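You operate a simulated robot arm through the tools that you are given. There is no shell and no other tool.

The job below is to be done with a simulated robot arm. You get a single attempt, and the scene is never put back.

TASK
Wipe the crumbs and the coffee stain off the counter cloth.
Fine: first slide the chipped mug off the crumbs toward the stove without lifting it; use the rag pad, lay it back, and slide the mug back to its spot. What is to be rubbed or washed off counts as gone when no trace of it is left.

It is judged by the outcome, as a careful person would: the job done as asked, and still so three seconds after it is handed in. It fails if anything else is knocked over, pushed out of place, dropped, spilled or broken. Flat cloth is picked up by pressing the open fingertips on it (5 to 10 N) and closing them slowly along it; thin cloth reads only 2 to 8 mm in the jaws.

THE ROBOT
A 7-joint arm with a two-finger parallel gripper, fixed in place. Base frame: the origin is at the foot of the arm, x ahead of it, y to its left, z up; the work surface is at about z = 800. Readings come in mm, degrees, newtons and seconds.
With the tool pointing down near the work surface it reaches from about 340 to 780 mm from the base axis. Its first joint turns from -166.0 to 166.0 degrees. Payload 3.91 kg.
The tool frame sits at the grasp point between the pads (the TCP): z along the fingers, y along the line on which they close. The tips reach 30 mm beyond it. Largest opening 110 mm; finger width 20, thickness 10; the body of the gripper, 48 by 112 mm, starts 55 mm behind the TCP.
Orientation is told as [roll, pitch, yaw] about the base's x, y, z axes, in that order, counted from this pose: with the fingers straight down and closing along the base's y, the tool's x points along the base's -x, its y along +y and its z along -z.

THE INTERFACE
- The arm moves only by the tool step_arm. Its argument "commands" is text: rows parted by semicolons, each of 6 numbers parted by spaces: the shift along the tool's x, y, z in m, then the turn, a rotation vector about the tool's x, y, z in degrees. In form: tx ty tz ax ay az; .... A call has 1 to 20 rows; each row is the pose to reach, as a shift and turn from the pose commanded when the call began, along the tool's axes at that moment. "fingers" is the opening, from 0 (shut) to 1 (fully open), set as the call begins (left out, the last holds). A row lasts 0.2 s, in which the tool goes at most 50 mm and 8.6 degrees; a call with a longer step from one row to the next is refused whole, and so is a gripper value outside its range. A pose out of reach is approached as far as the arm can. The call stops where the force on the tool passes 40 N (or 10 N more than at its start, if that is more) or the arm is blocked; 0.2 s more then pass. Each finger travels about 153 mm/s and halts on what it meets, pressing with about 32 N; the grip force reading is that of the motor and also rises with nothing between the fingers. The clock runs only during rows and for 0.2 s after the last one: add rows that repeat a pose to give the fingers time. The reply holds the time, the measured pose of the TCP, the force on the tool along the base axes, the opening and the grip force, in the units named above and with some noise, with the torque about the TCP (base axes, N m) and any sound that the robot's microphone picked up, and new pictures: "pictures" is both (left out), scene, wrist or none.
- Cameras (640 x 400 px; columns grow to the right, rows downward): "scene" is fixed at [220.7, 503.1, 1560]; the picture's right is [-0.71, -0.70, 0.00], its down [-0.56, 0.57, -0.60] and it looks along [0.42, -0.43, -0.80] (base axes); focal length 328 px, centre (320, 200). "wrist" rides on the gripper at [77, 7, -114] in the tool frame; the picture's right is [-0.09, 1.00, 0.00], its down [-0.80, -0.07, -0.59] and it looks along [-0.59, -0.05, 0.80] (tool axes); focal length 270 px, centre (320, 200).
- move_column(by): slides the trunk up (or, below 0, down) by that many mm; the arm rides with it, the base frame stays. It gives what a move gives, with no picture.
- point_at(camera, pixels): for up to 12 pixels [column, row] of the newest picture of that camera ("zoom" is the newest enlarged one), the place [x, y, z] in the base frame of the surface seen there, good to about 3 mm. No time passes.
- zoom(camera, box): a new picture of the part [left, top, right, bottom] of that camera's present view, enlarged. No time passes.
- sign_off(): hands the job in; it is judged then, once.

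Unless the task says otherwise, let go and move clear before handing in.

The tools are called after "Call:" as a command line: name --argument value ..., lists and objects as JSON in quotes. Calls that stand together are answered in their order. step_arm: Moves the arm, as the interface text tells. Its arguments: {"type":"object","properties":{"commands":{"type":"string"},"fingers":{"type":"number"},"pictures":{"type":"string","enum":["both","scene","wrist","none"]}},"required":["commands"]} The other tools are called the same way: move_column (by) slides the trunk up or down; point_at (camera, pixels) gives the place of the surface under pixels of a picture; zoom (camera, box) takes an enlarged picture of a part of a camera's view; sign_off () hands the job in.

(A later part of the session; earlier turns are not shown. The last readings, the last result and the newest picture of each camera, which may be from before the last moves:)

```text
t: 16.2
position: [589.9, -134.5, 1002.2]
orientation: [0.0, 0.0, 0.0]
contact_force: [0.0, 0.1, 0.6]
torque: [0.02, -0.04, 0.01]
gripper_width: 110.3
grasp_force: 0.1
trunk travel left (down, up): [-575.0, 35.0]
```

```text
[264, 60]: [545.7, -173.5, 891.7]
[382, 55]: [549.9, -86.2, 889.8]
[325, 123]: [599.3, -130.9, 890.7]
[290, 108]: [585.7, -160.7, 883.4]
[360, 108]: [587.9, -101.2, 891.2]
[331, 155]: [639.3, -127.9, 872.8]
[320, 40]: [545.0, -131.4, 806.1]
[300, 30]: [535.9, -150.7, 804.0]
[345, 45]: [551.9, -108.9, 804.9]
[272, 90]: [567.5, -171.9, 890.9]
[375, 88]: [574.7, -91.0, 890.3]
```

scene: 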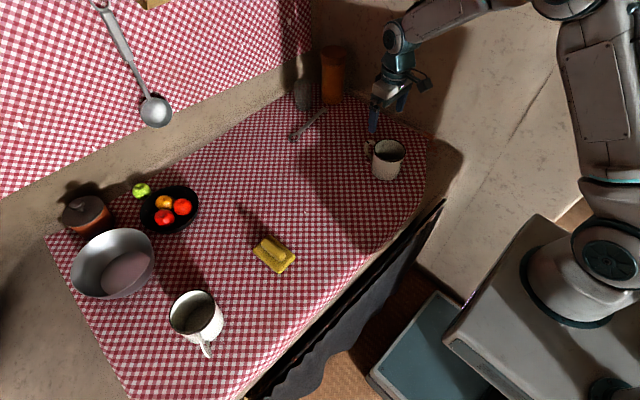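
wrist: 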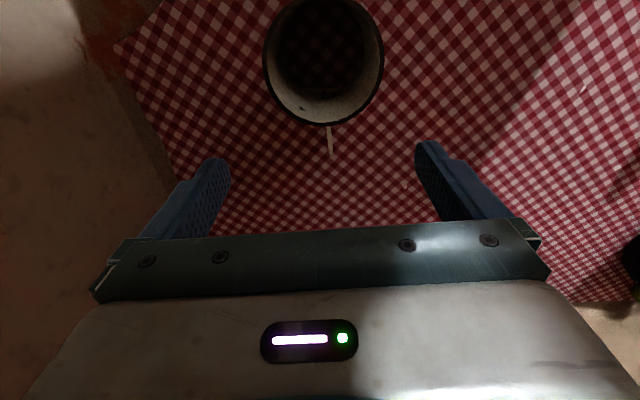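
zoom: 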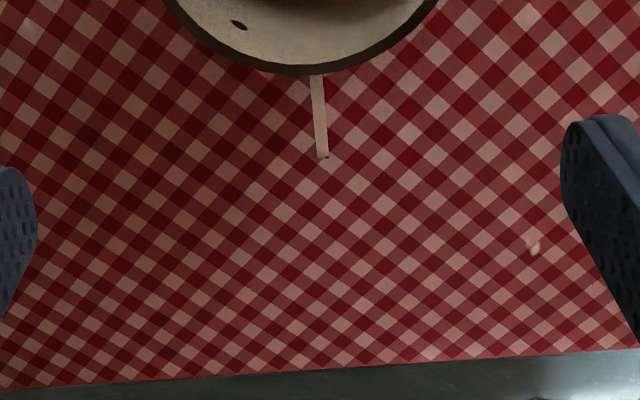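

Through the mug I can see checked cloth at z≈805, but no clear crumbs or stain. I'll enlarge the interior and the rest of the cloth further before sliding.

Call:
zoom --camera "wrist" --box '[290, 0, 360, 50]'

Call:
zoom --camera "wrist" --box '[290, 50, 370, 110]'

Call:
zoom --camera "scene" --box '[270, 90, 370, 160]'

Call:
zoom --camera "scene" --box '[300, 160, 380, 220]'

Call:
zoom --camera "scene" --box '[300, 200, 400, 270]'

Call:
zoom --camera "scene" --box '[210, 110, 310, 190]'

Call:
zoom --camera "scene" --box '[180, 180, 280, 260]'

```text
8.00 times, centred on (325, 25) of wrist
```

zoom: 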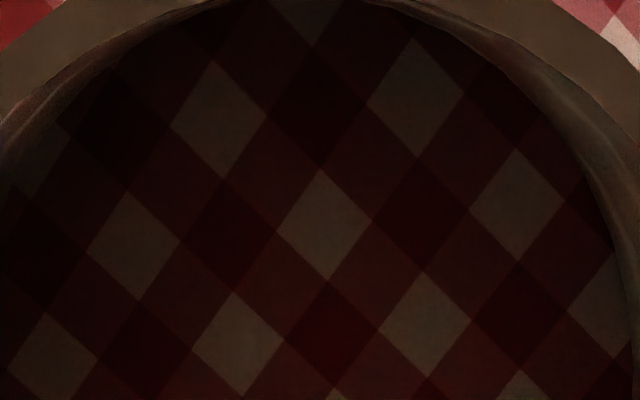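

```text
6.67 times, centred on (330, 80) of wrist
```

zoom: 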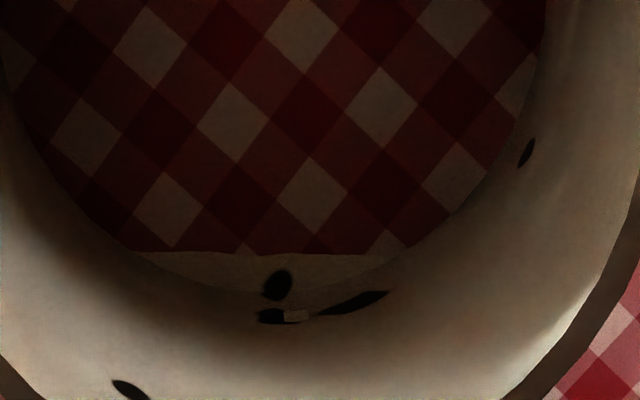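

```text
5.71 times, centred on (320, 125) of scene
```

zoom: 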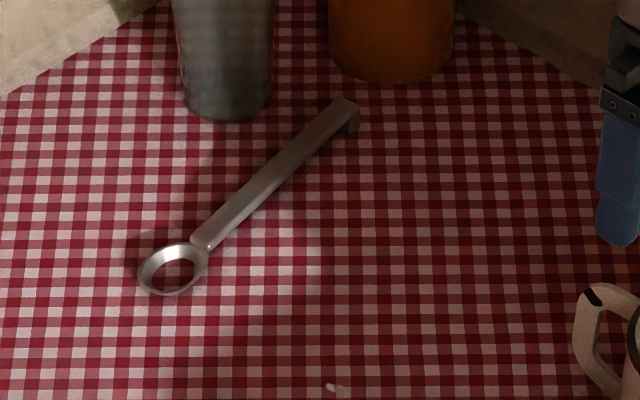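

```text
6.67 times, centred on (340, 190) of scene
```

zoom: 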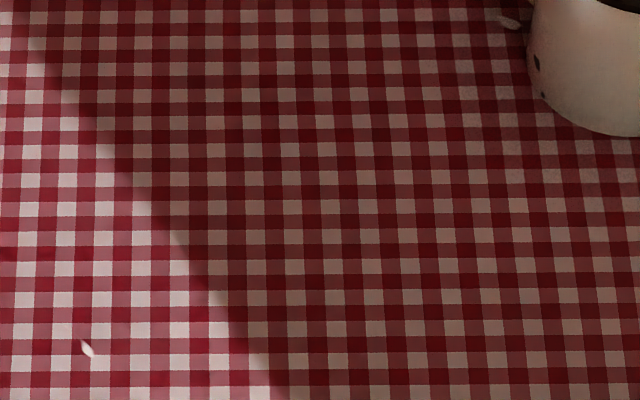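

```text
5.71 times, centred on (350, 235) of scene
```

zoom: 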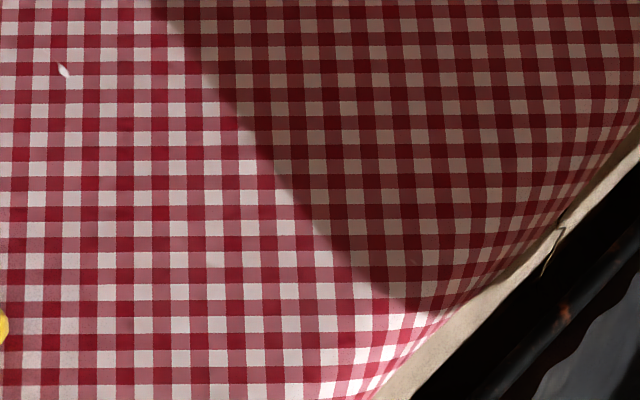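

```text
5.00 times, centred on (260, 150) of scene
```

zoom: 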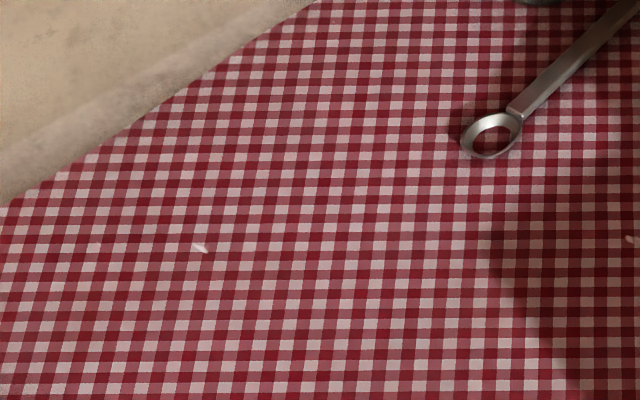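

```text
5.00 times, centred on (230, 220) of scene
```

zoom: 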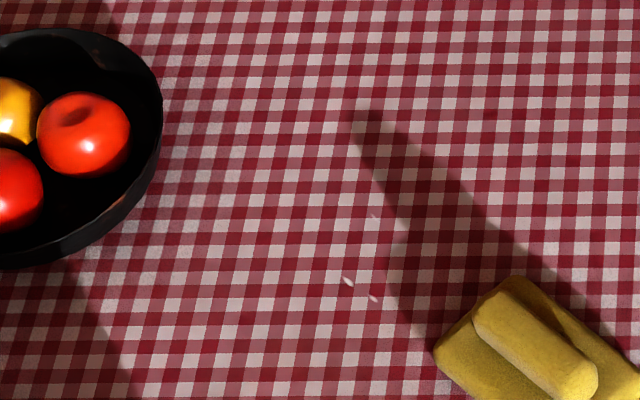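

The pale strip inside the mug suggests its bottom sits slightly below the drawn cloth, so what lies under it will only show once it has moved. I'll centre over the mug with the fingers straddling it along y, still above the rim.

Call:
step_arm --commands "0.036 0.0045 0.01 0 0 0; 0.036 0.0045 0.04 0 0 0; 0.036 0.0045 0.06 0 0 0; 0.036 0.0045 0.06 0 0 0" --fingers 1 --pictures "both"

```text
t: 17.2
position: [553.2, -131.6, 942.7]
orientation: [0.0, 0.0, 0.1]
contact_force: [-0.9, -0.7, -0.3]
torque: [0.02, -0.01, 0.01]
gripper_width: 109.8
grasp_force: 0.0
trunk travel left (down, up): [-575.0, 35.0]
```

scene: 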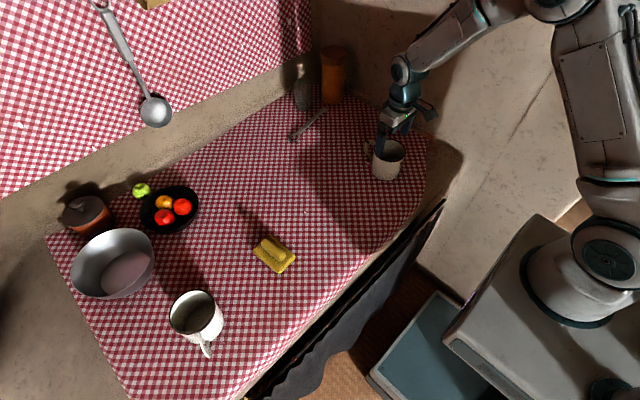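
wrist: 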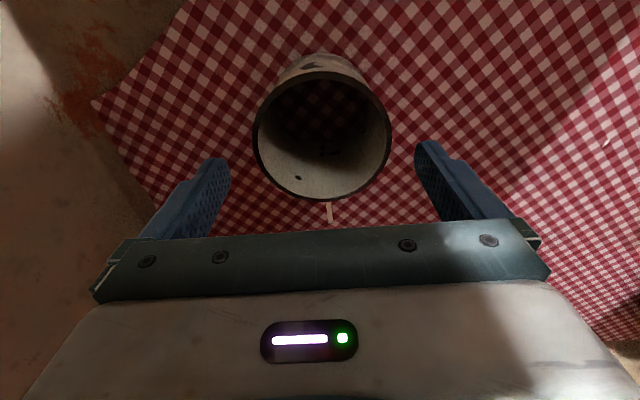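

The rim is centred at about column 321, midway between the finger tips at [225,165] and [420,150]. I'll descend straddling the mug to TCP z≈847.

Call:
step_arm --commands "0 0.001 0.03 0 0 0; 0 0.001 0.06 0 0 0; 0 0.001 0.08 0 0 0; 0 0.001 0.096 0 0 0; 0 0.001 0.096 0 0 0" --fingers 1 --pictures "both"

```text
t: 18.4
position: [553.4, -129.7, 845.0]
orientation: [0.0, 0.0, 0.1]
contact_force: [0.8, 0.7, -0.3]
torque: [-0.02, 0.0, -0.02]
gripper_width: 110.0
grasp_force: 0.0
trunk travel left (down, up): [-575.0, 35.0]
```

scene: 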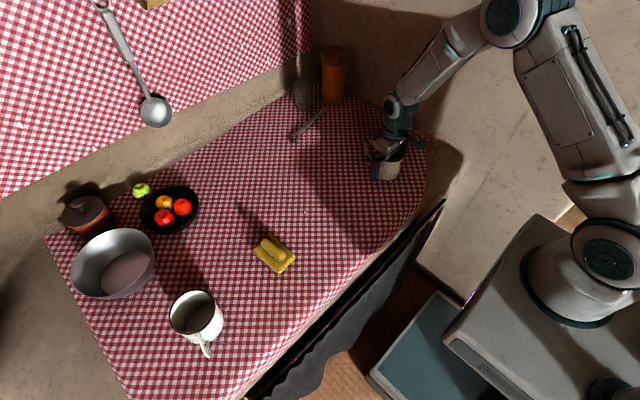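
wrist: 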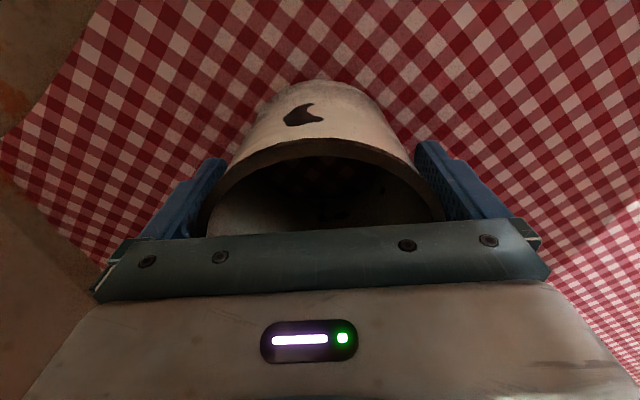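

The fingers now straddle the mug with clearance on both sides and no contact force. I'll close them gently to about its width.

Call:
step_arm --commands "0 0 0 0 0 0; 0 0 0 0 0 0; 0 0 0 0 0 0" --fingers 0.81 --pictures "wrist"

```text
t: 19.2
position: [554.0, -129.7, 847.0]
orientation: [-0.1, -0.1, -0.1]
contact_force: [-0.2, 0.0, 0.0]
torque: [-0.02, -0.02, -0.02]
gripper_width: 89.3
grasp_force: 0.3
trunk travel left (down, up): [-575.0, 35.0]
```

wrist: 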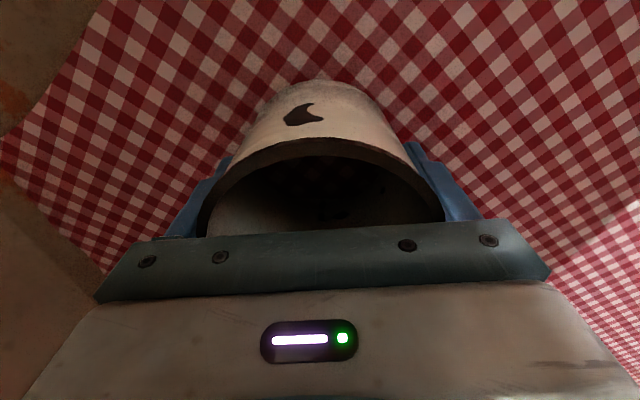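

The opening reads 89.3 mm with no grip force, so the mug isn't touched yet. I'll close a little more.

Call:
step_arm --commands "0 0 0 0 0 0; 0 0 0 0 0 0; 0 0 0 0 0 0" --fingers 0.785 --pictures "none"

```text
t: 20.0
position: [554.6, -130.3, 847.3]
orientation: [0.0, 0.0, 0.1]
contact_force: [0.6, 0.8, -0.4]
torque: [0.01, 0.0, 0.01]
gripper_width: 86.8
grasp_force: 0.7
trunk travel left (down, up): [-575.0, 35.0]
```

The width stopped at 86.8 mm for an 86.4 command with 0.7 N, which may be first contact. One more small step will tell.

Call:
step_arm --commands "0 0 0 0 0 0; 0 0 0 0 0 0; 0 0 0 0 0 0" --fingers 0.77 --pictures "wrist"

```text
t: 20.8
position: [554.5, -130.3, 846.5]
orientation: [0.0, 0.0, -0.1]
contact_force: [0.6, 1.0, 0.0]
torque: [-0.02, 0.03, 0.02]
gripper_width: 85.7
grasp_force: 32.5
trunk travel left (down, up): [-575.0, 35.0]
```

wrist: 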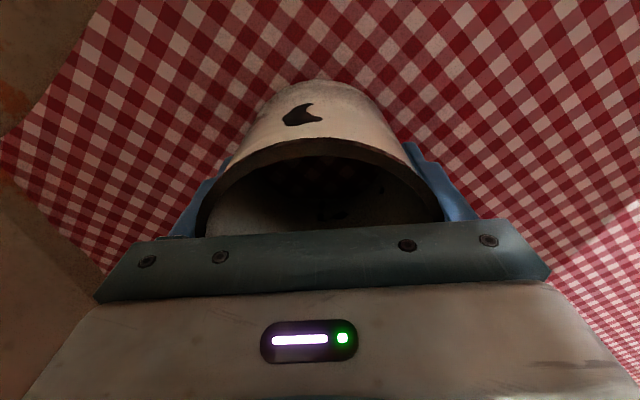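

The mug is met at 85.7 mm (32.5 N), so its axis is at y≈-130. I'll ease the fingers to a loose cage, which can push it without lifting, and slide it slowly 200 mm toward +y (the stove).

Call:
step_arm --commands "0 0 0 0 0 0; 0 0 0 0 0 0; 0 0.004 0 0 0 0; 0 0.012 0 0 0 0; 0 0.022 0 0 0 0; 0 0.032 0 0 0 0; 0 0.042 0 0 0 0; 0 0.052 0 0 0 0; 0 0.062 0 0 0 0; 0 0.07 0 0 0 0; 0 0.075 0 0 0 0; 0 0.075 0 0 0 0" --fingers 0.785 --pictures "both"

```text
t: 23.4
position: [554.6, -54.1, 846.2]
orientation: [0.0, 0.0, -0.1]
contact_force: [-0.9, -0.7, 0.1]
torque: [0.0, 0.04, -0.03]
gripper_width: 86.6
grasp_force: 0.2
trunk travel left (down, up): [-575.0, 35.0]
```

scene: 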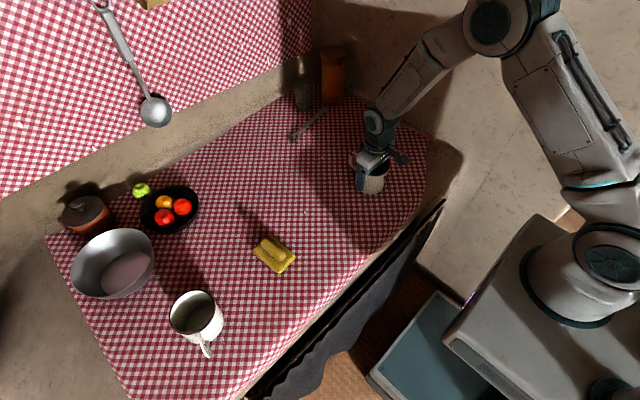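
wrist: 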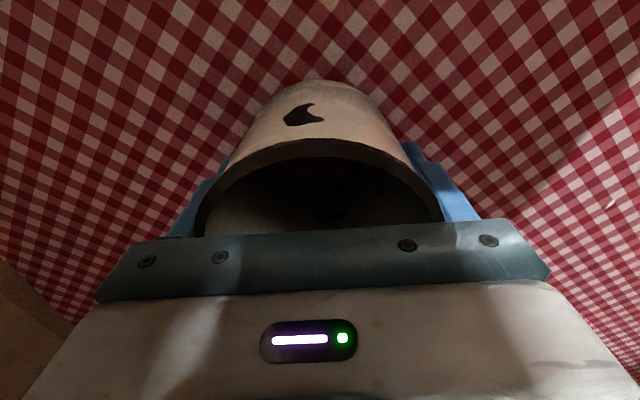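

The mug has moved about 75 mm with me and its inside bottom is now visible. I'll check what was revealed at its old place (around scene [395,170]).

Call:
zoom --camera "scene" --box '[340, 120, 440, 200]'

Call:
zoom --camera "wrist" --box '[0, 0, 260, 180]'

```text
5.00 times, centred on (390, 160) of scene
```

zoom: 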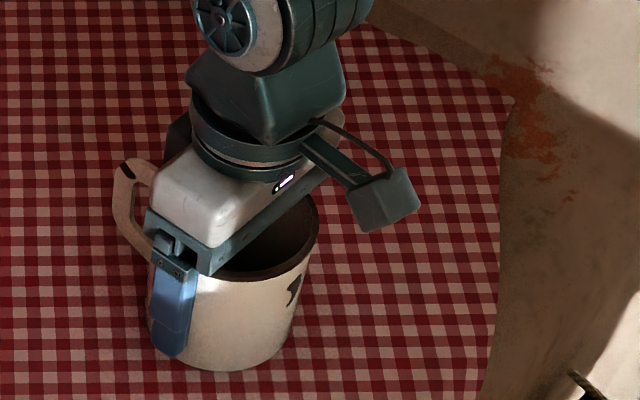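

```text
2.22 times, centred on (130, 90) of wrist
```

zoom: 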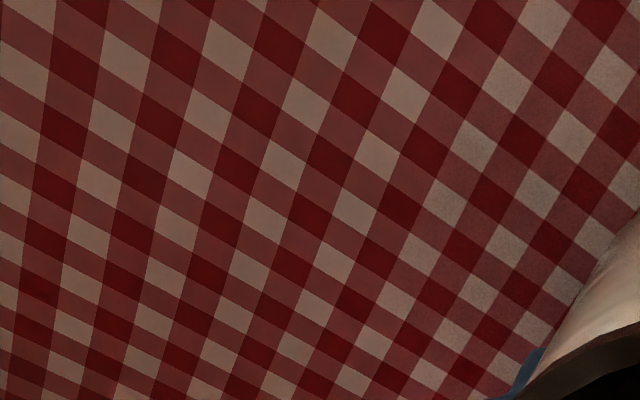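

Nothing obvious shows at the old spot yet, though the gripper hides part of it. I'll continue sliding the remaining 125 mm and then look from above.

Call:
step_arm --commands "0 0.006 0 0 0 0; 0 0.014 0 0 0 0; 0 0.024 0 0 0 0; 0 0.034 0 0 0 0; 0 0.044 0 0 0 0; 0 0.054 0 0 0 0; 0 0.064 0 0 0 0; 0 0.074 0 0 0 0; 0 0.084 0 0 0 0; 0 0.094 0 0 0 0; 0 0.104 0 0 0 0; 0 0.114 0 0 0 0; 0 0.121 0 0 0 0; 0 0.125 0 0 0 0; 0 0.125 0 0 0 0" --fingers 0.785 --pictures "both"

```text
t: 26.6
position: [555.0, 70.5, 846.9]
orientation: [0.0, 0.0, 0.1]
contact_force: [0.2, -0.3, 0.3]
torque: [0.01, -0.04, -0.03]
gripper_width: 86.5
grasp_force: 0.6
trunk travel left (down, up): [-575.0, 35.0]
```

scene: 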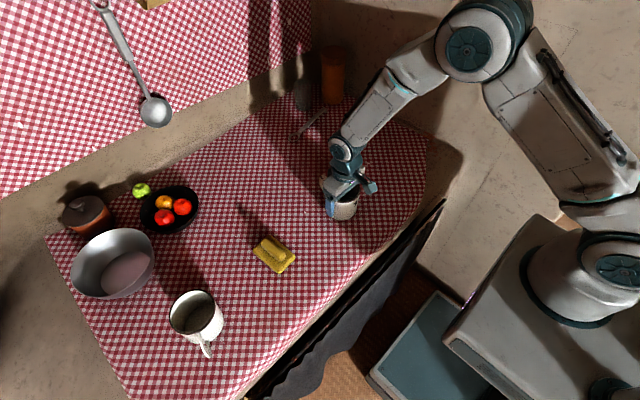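
wrist: 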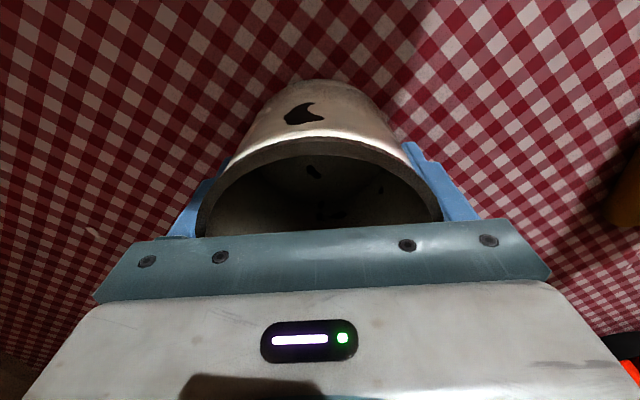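

The mug is now at y≈70 with no unusual force. I'll open the fingers, rise straight up and look at the uncovered cloth.

Call:
step_arm --commands "0 0 0 0 0 0; 0 0 0 0 0 0; 0 0 -0.02 0 0 0; 0 0 -0.06 0 0 0; 0 0 -0.1 0 0 0; 0 0 -0.14 0 0 0; 0 0 -0.14 0 0 0" --fingers 1 --pictures "both"

Call:
zoom --camera "scene" --box '[340, 120, 440, 200]'

Call:
zoom --camera "scene" --box '[300, 130, 420, 230]'

```text
t: 28.2
position: [551.8, 69.7, 985.3]
orientation: [-0.1, 0.1, 0.0]
contact_force: [-0.1, 0.1, -0.5]
torque: [-0.01, 0.04, -0.01]
gripper_width: 110.1
grasp_force: 0.1
trunk travel left (down, up): [-575.0, 35.0]
```

scene: 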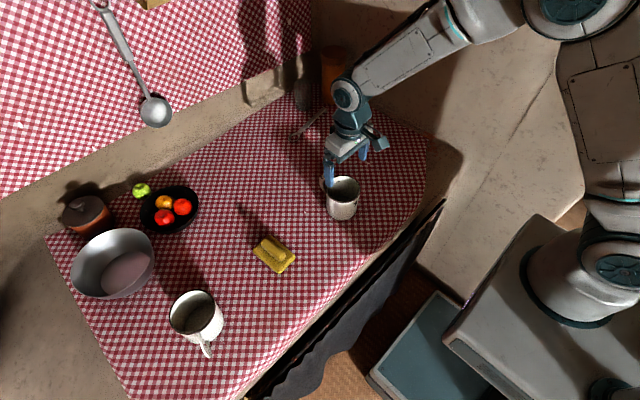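
wrist: 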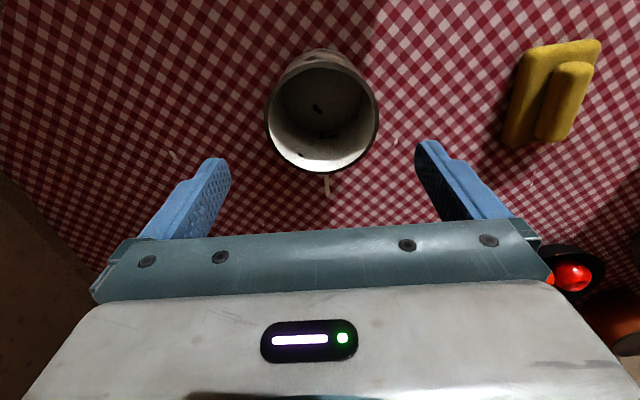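

```text
5.00 times, centred on (390, 160) of scene
```

zoom: 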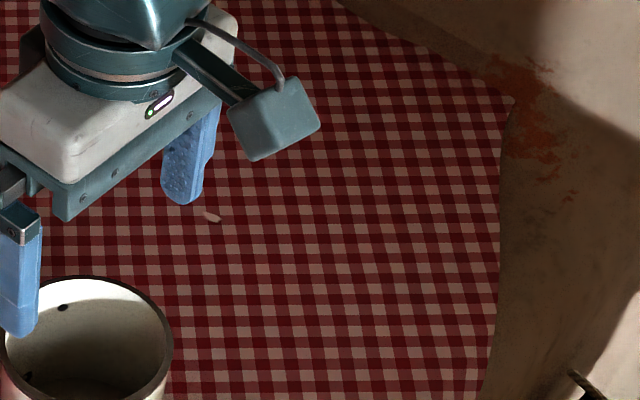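

```text
4.00 times, centred on (360, 180) of scene
```

zoom: 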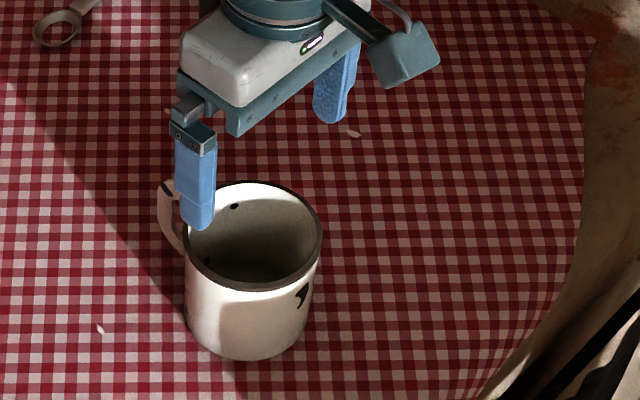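

The old spot shows only one pale fleck at scene zoom [212,216] and no brown stain. I'll take the wrist camera directly over the old spot for a close look.

Call:
step_arm --commands "0 -0.045 0 0 0 0; 0 -0.09 0 0 0 0; 0 -0.135 0 0 0 0; 0 -0.18 0 0 0 0; 0 -0.2 0 0 0 0; 0 -0.2 0 0 0 0" --pictures "both"

Call:
zoom --camera "wrist" --box '[220, 0, 430, 130]'

Call:
zoom --camera "wrist" --box '[220, 100, 430, 230]'

Call:
zoom --camera "wrist" --box '[400, 0, 640, 150]'

```text
t: 29.6
position: [553.7, -130.5, 985.7]
orientation: [0.0, 0.0, 0.1]
contact_force: [-0.2, 0.4, 0.1]
torque: [0.01, 0.02, 0.01]
gripper_width: 109.8
grasp_force: 0.1
trunk travel left (down, up): [-575.0, 35.0]
```

scene: 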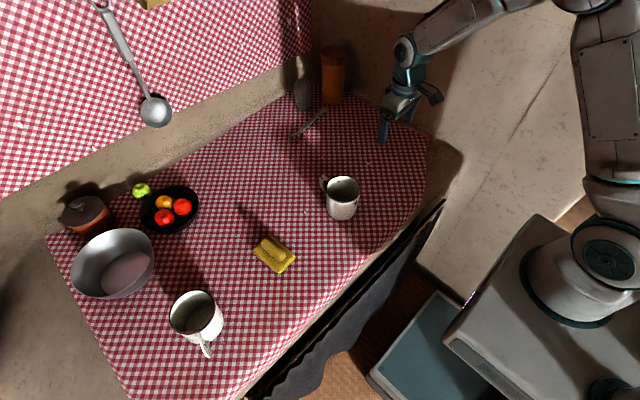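
wrist: 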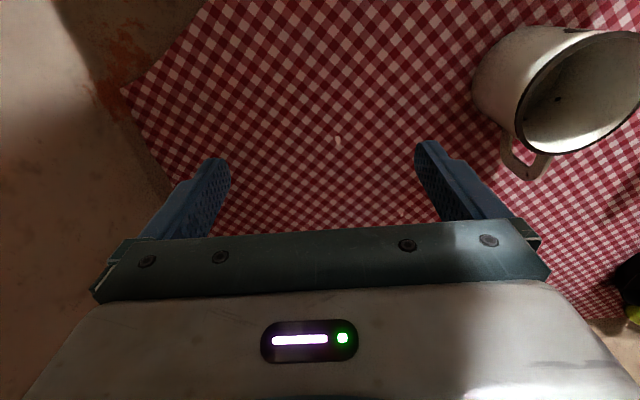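

```text
3.05 times, centred on (325, 65) of wrist
```

zoom: 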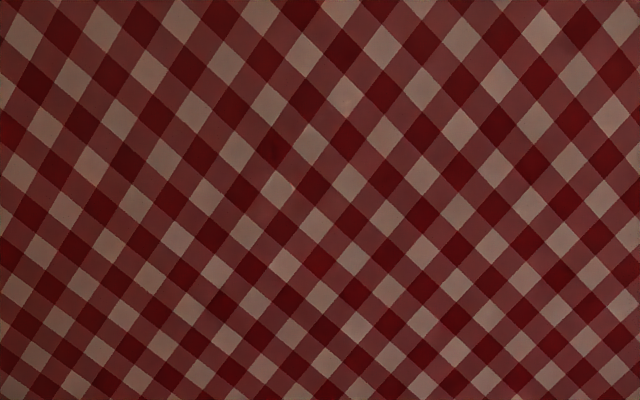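

```text
3.05 times, centred on (325, 165) of wrist
```

zoom: 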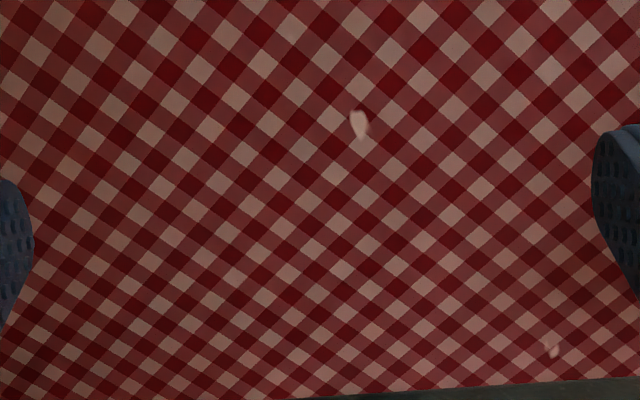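

```text
2.67 times, centred on (520, 75) of wrist
```

zoom: 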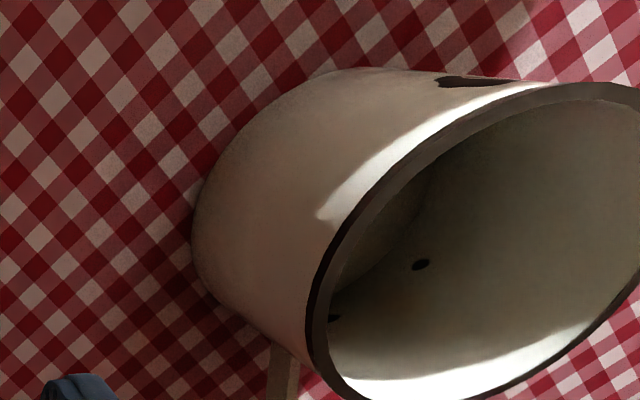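

At the old spot I can just make out faint discoloured specks, for example at wrist zoom [347,103] and [283,186]. I'll enlarge those further.

Call:
zoom --camera "wrist" --box '[290, 10, 370, 60]'

Call:
zoom --camera "wrist" --box '[290, 60, 370, 110]'

Call:
zoom --camera "wrist" --box '[220, 20, 300, 80]'

Call:
zoom --camera "wrist" --box '[220, 80, 300, 140]'

Call:
zoom --camera "wrist" --box '[360, 20, 460, 90]'

Call:
zoom --camera "wrist" --box '[300, 100, 400, 170]'

```text
8.00 times, centred on (330, 35) of wrist
```

zoom: 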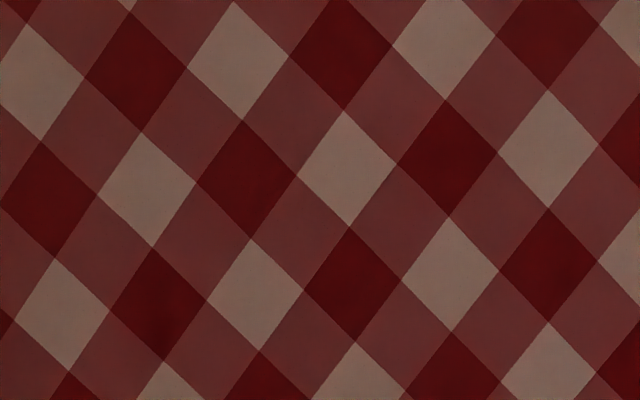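

```text
8.00 times, centred on (330, 85) of wrist
```

zoom: 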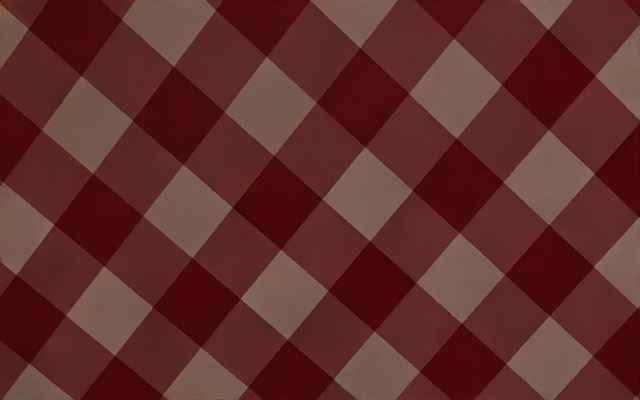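

```text
6.67 times, centred on (260, 50) of wrist
```

zoom: 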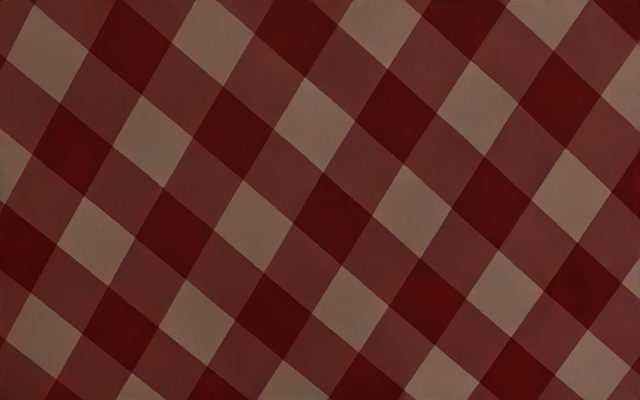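

```text
6.67 times, centred on (260, 110) of wrist
```

zoom: 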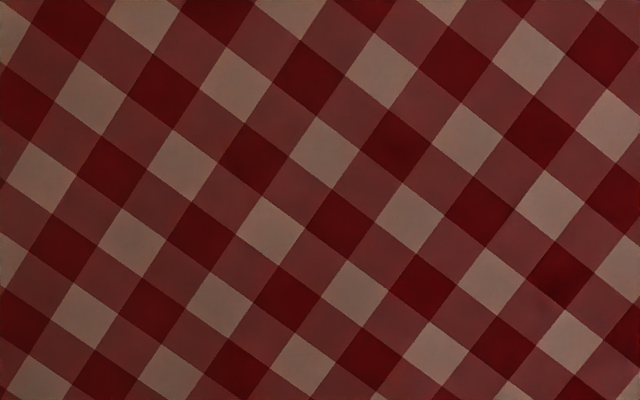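

```text
5.71 times, centred on (410, 55) of wrist
```

zoom: 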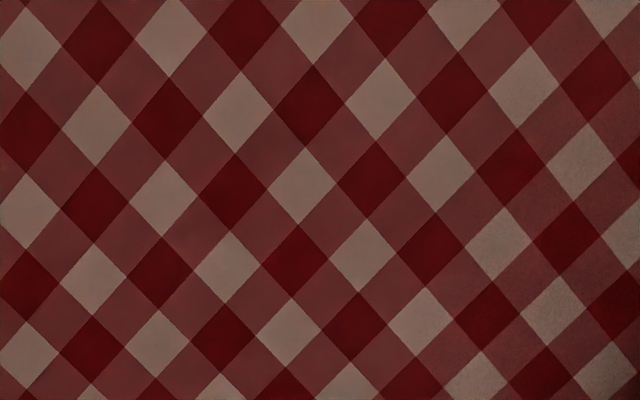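

```text
5.71 times, centred on (350, 135) of wrist
```

zoom: 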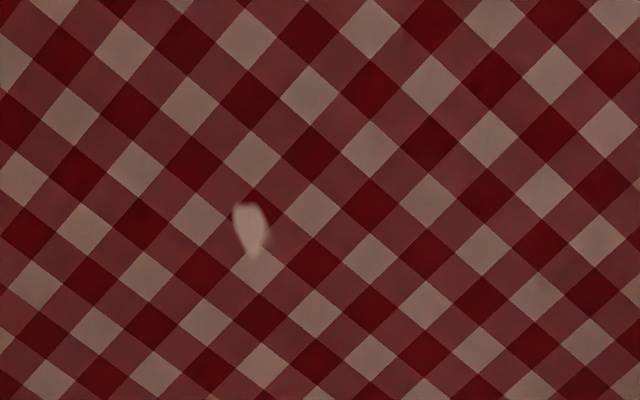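

The uncovered cloth looks clean apart from one pale fleck near (604,-117), and similar flecks lie elsewhere, including on the upper shelf cloth. I'll compare these flecks and search more of the cloth for the stain.

Call:
zoom --camera "scene" --box '[70, 130, 120, 165]'

Call:
zoom --camera "scene" --box '[240, 215, 290, 250]'

Call:
zoom --camera "scene" --box '[295, 195, 345, 230]'

Call:
zoom --camera "scene" --box '[200, 325, 250, 360]'

Call:
zoom --camera "scene" --box '[180, 0, 320, 90]'

Call:
zoom --camera "scene" --box '[0, 0, 140, 200]'

Call:
zoom --camera "scene" --box '[350, 100, 440, 170]'

```text
11.43 times, centred on (95, 148) of scene
```

zoom: 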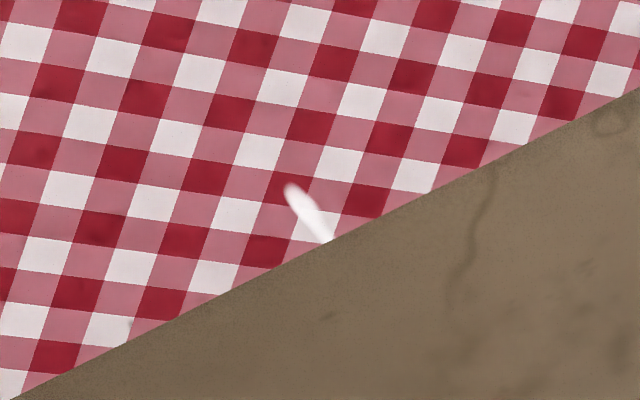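

```text
11.43 times, centred on (265, 232) of scene
```

zoom: 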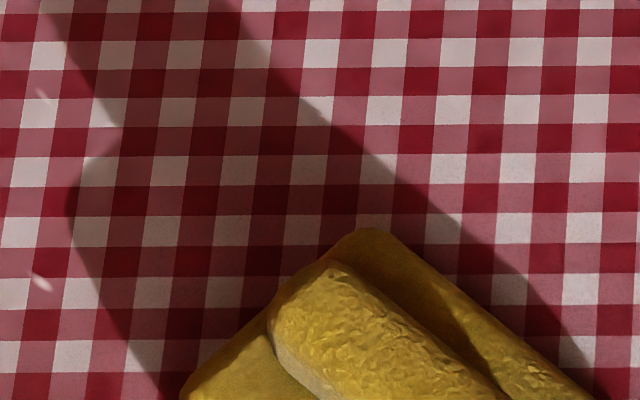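

```text
11.43 times, centred on (320, 212) of scene
```

zoom: 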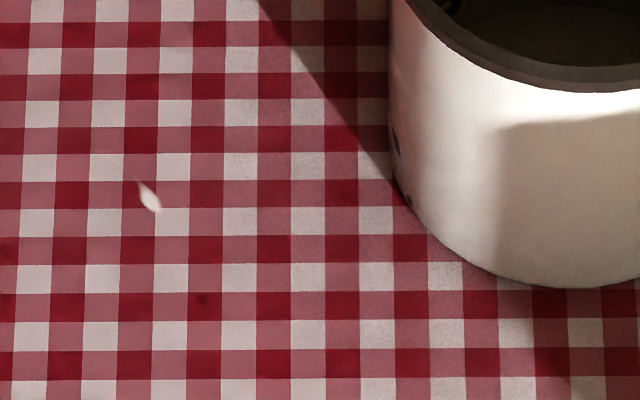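

```text
11.43 times, centred on (225, 342) of scene
```

zoom: 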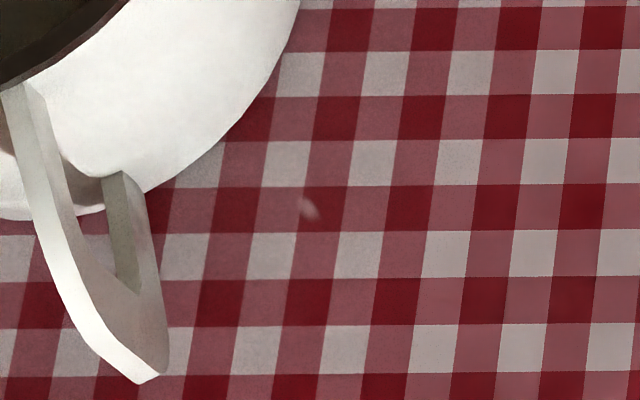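

```text
4.44 times, centred on (250, 45) of scene
```

zoom: 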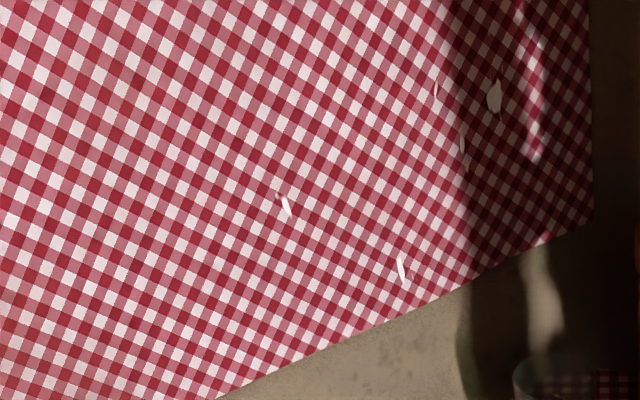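

```text
2.00 times, centred on (70, 100) of scene
```

zoom: 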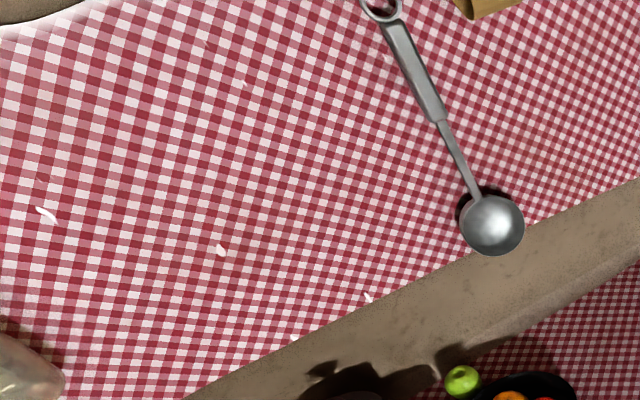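

```text
5.71 times, centred on (395, 135) of scene
```

zoom: 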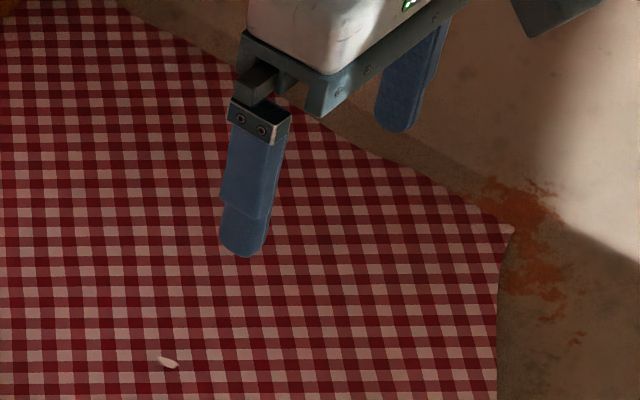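

The same flecks appear on the upper cloth, so they are wear marks in its pattern and not the crumbs. I'll map the cloth height around the old spot, since the mug bottom seemed to be below the drawn cloth there.

Call:
point_at --camera "scene" --pixels '[[395, 150], [388, 165], [388, 178], [400, 165], [375, 175], [410, 180], [370, 160], [420, 160], [390, 195], [400, 210], [360, 200], [380, 220]]'

Call:
point_at --camera "wrist" --pixels '[[320, 30], [320, 60], [320, 90], [320, 120], [260, 60], [380, 60], [440, 60], [200, 60], [280, 100], [360, 100], [320, 180], [400, 20]]'

Call:
zoom --camera "wrist" --box '[110, 40, 230, 160]'

Call:
zoom --camera "wrist" --box '[200, 0, 300, 60]'

Call:
zoom --camera "wrist" --box '[340, 0, 480, 80]'

```text
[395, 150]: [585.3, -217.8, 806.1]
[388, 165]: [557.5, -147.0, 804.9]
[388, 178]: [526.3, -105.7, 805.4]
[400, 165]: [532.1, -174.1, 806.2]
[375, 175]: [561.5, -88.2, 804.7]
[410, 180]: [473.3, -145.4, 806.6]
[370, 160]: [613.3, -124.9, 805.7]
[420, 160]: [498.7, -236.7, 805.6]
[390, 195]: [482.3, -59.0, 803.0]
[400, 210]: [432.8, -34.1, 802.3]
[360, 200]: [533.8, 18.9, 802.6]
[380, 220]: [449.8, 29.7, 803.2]
```

```text
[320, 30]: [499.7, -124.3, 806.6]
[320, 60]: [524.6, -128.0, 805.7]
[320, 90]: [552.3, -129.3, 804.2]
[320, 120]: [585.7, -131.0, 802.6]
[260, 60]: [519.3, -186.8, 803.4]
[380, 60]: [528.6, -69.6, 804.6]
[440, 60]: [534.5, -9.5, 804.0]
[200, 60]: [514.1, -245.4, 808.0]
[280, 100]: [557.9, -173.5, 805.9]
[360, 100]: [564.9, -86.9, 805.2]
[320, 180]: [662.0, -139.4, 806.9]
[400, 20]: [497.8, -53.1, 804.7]
```

```text
3.33 times, centred on (170, 100) of wrist
```

zoom: 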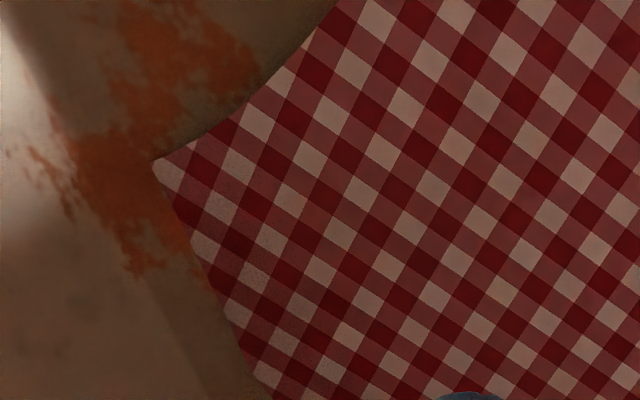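

```text
6.40 times, centred on (250, 30) of wrist
```

zoom: 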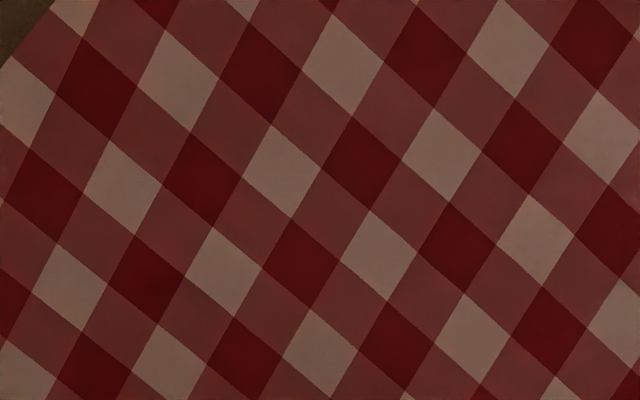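

```text
4.57 times, centred on (410, 40) of wrist
```

zoom: 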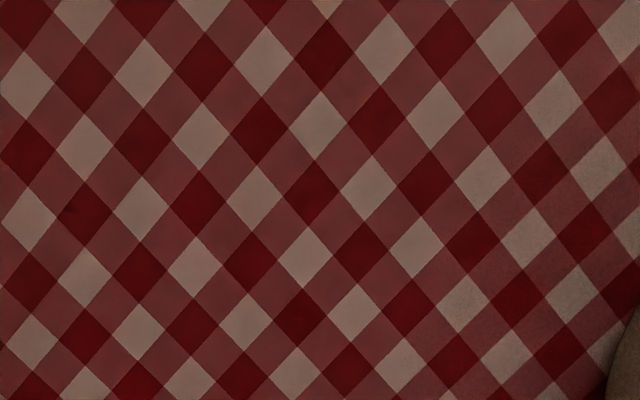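

The drawn cloth climbs from about 800 on the left to about 805 at the old spot while the mugs stand level, so low-lying crumbs or stain there could be partly hidden. I'll go to the rag pad next and look at it from above to plan the grasp.

Call:
step_arm --commands "0 0.045 0 0 0 0; 0 0.09 0 0 0 0; 0 0.135 0 0 0 0; 0 0.18 0 0 0 0; 0 0.225 0 0 0 0; 0 0.27 0 0 0 0; 0 0.315 0 0 0 0; 0 0.36 0 0 0 0; -0.01 0.4 0 0 0 0; -0.02 0.435 0 0 0 0; -0.02 0.435 0 0 0 0" --pictures "both"

Call:
zoom --camera "wrist" --box '[220, 0, 430, 180]'

Call:
zoom --camera "scene" --box '[360, 130, 440, 190]'

Call:
zoom --camera "scene" --box '[350, 150, 420, 200]'

```text
t: 32.0
position: [573.5, 306.1, 984.4]
orientation: [0.0, 0.0, -0.1]
contact_force: [-0.3, -0.2, -0.7]
torque: [-0.03, -0.01, 0.02]
gripper_width: 109.8
grasp_force: 0.1
trunk travel left (down, up): [-575.0, 35.0]
```

scene: 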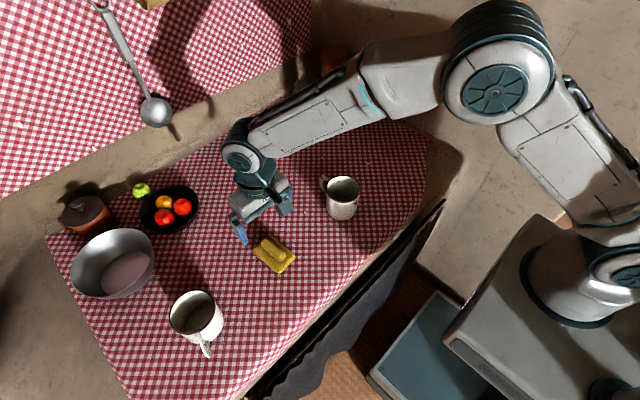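
wrist: 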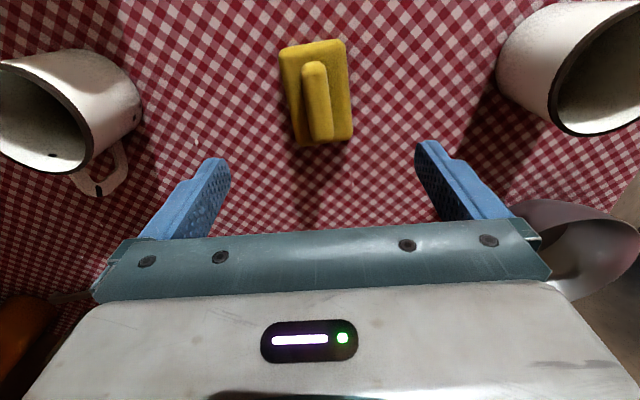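

```text
2.22 times, centred on (325, 90) of wrist
```

zoom: 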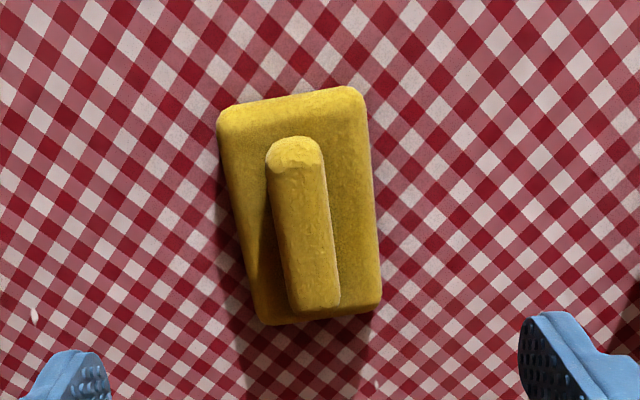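

```text
6.67 times, centred on (400, 160) of scene
```

zoom: 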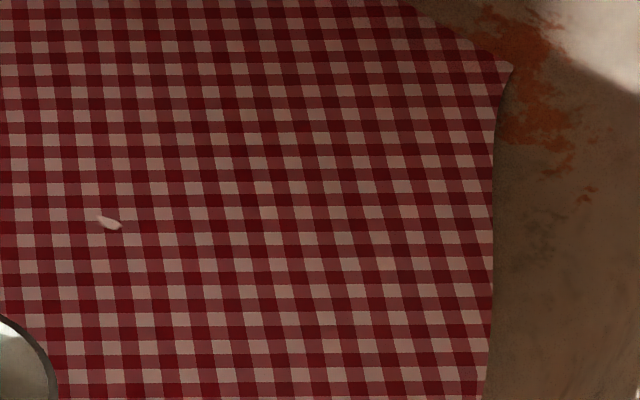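

```text
8.00 times, centred on (385, 175) of scene
```

zoom: 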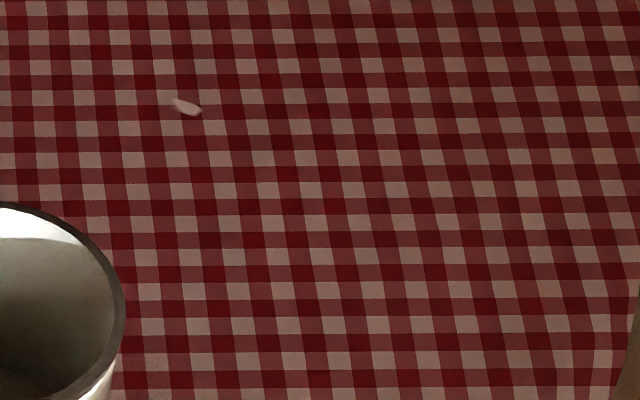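

The pad lies at about 10° to the base axes, its handle ridge running roughly along x (zoom [300,165] to [315,300]). I'll measure its corners, handle and heights.

Call:
point_at --camera "wrist" --pixels '[[283, 48], [343, 43], [350, 140], [297, 143], [304, 68], [325, 66], [309, 136], [330, 138], [315, 70], [320, 132], [318, 100], [340, 100]]'

Call:
point_at --camera "wrist" --pixels '[[295, 60], [335, 60], [345, 120], [300, 120], [312, 85], [322, 118], [270, 60], [365, 60], [275, 140], [380, 140], [283, 90], [352, 100]]'

Call:
zoom --camera "wrist" --box '[270, 30, 370, 150]'

```text
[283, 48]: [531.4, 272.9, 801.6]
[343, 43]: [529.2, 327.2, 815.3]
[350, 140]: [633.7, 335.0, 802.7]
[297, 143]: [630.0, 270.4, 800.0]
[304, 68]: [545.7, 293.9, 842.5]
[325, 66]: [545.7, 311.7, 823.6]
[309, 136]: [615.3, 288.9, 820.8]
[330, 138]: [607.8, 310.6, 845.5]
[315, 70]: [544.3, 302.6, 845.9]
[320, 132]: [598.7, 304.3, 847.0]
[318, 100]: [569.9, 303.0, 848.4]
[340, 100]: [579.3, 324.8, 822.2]
```

```text
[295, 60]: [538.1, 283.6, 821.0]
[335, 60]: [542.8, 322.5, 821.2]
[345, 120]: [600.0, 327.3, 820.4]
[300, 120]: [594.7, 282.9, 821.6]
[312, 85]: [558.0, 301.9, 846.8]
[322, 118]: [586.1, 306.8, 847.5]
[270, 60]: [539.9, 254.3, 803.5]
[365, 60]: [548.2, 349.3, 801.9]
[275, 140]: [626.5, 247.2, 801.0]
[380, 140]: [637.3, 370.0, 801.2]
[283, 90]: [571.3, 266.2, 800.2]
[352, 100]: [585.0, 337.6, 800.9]
```

```text
3.33 times, centred on (320, 90) of wrist
```

zoom: 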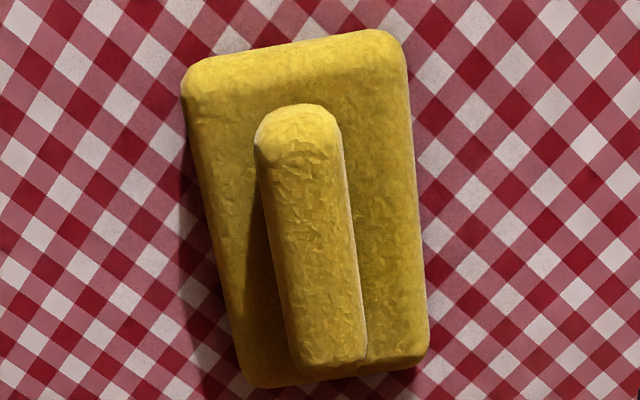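

Pad: base about 90×62×21 mm centred near (576,305), yaw about +3.5°, with a handle ridge about 21 mm wide between z 821 and 847. I'll align the yaw and lower the open fingers around the handle to TCP z≈855.

Call:
step_arm --commands "-0.003 -0.0005 0.02 0 0 -3.5; -0.003 -0.0005 0.06 0 0 -3.5; -0.003 -0.0005 0.09 0 0 -3.5; -0.003 -0.0005 0.115 0 0 -3.5; -0.003 -0.0005 0.13 0 0 -3.5; -0.003 -0.0005 0.13 0 0 -3.5" --fingers 1 --pictures "both"

```text
t: 33.4
position: [578.5, 305.9, 855.2]
orientation: [0.0, 0.0, 3.6]
contact_force: [-0.3, -0.9, 0.2]
torque: [-0.02, 0.01, 0.01]
gripper_width: 109.8
grasp_force: 0.1
trunk travel left (down, up): [-575.0, 35.0]
```

scene: 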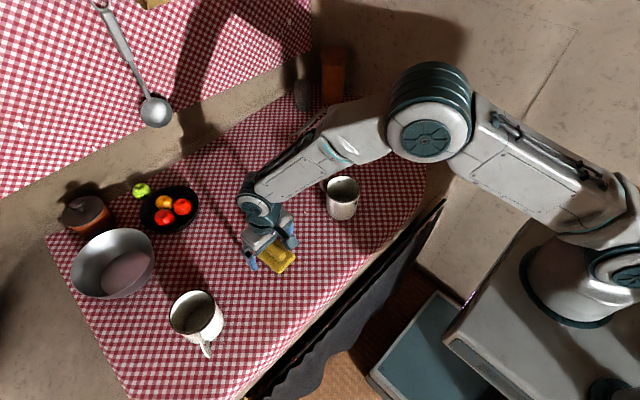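
wrist: 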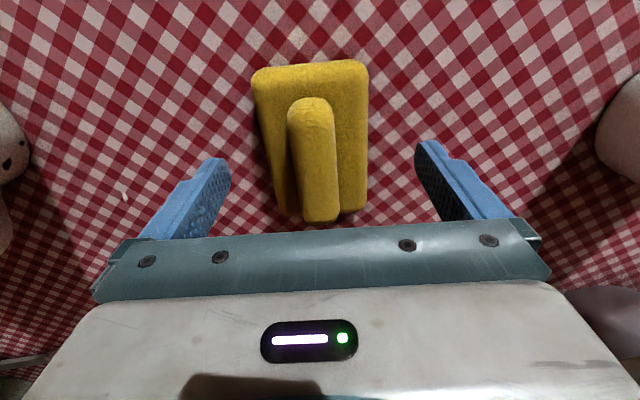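

The fingers straddle the handle with tips at z≈825, just above the pad base. The handle looks about 2 mm off centre toward -y, so I'll measure it again before closing.

Call:
zoom --camera "wrist" --box '[220, 50, 430, 230]'

Call:
point_at --camera "wrist" --pixels '[[290, 120], [334, 120], [300, 190], [340, 190], [312, 110], [319, 200], [315, 150], [320, 180], [255, 75], [362, 68], [262, 120], [366, 130]]'

```text
2.22 times, centred on (325, 140) of wrist
```

zoom: 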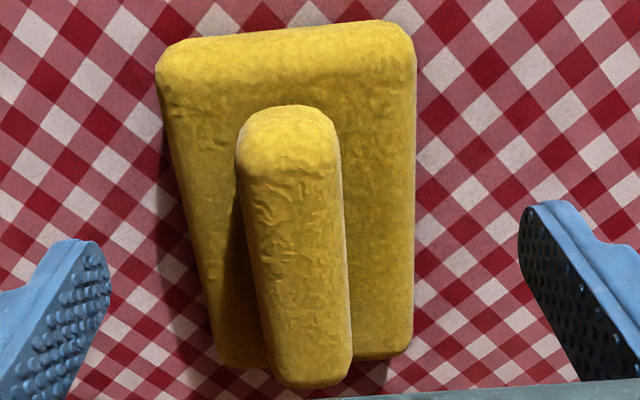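

```text
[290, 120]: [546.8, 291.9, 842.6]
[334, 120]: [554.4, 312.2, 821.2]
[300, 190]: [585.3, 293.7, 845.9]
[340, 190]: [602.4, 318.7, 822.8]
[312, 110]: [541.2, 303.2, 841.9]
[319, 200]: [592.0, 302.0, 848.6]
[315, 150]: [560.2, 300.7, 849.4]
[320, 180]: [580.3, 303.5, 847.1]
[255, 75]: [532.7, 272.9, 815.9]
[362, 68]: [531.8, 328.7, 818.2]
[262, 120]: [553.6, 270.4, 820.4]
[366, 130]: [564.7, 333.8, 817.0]
```

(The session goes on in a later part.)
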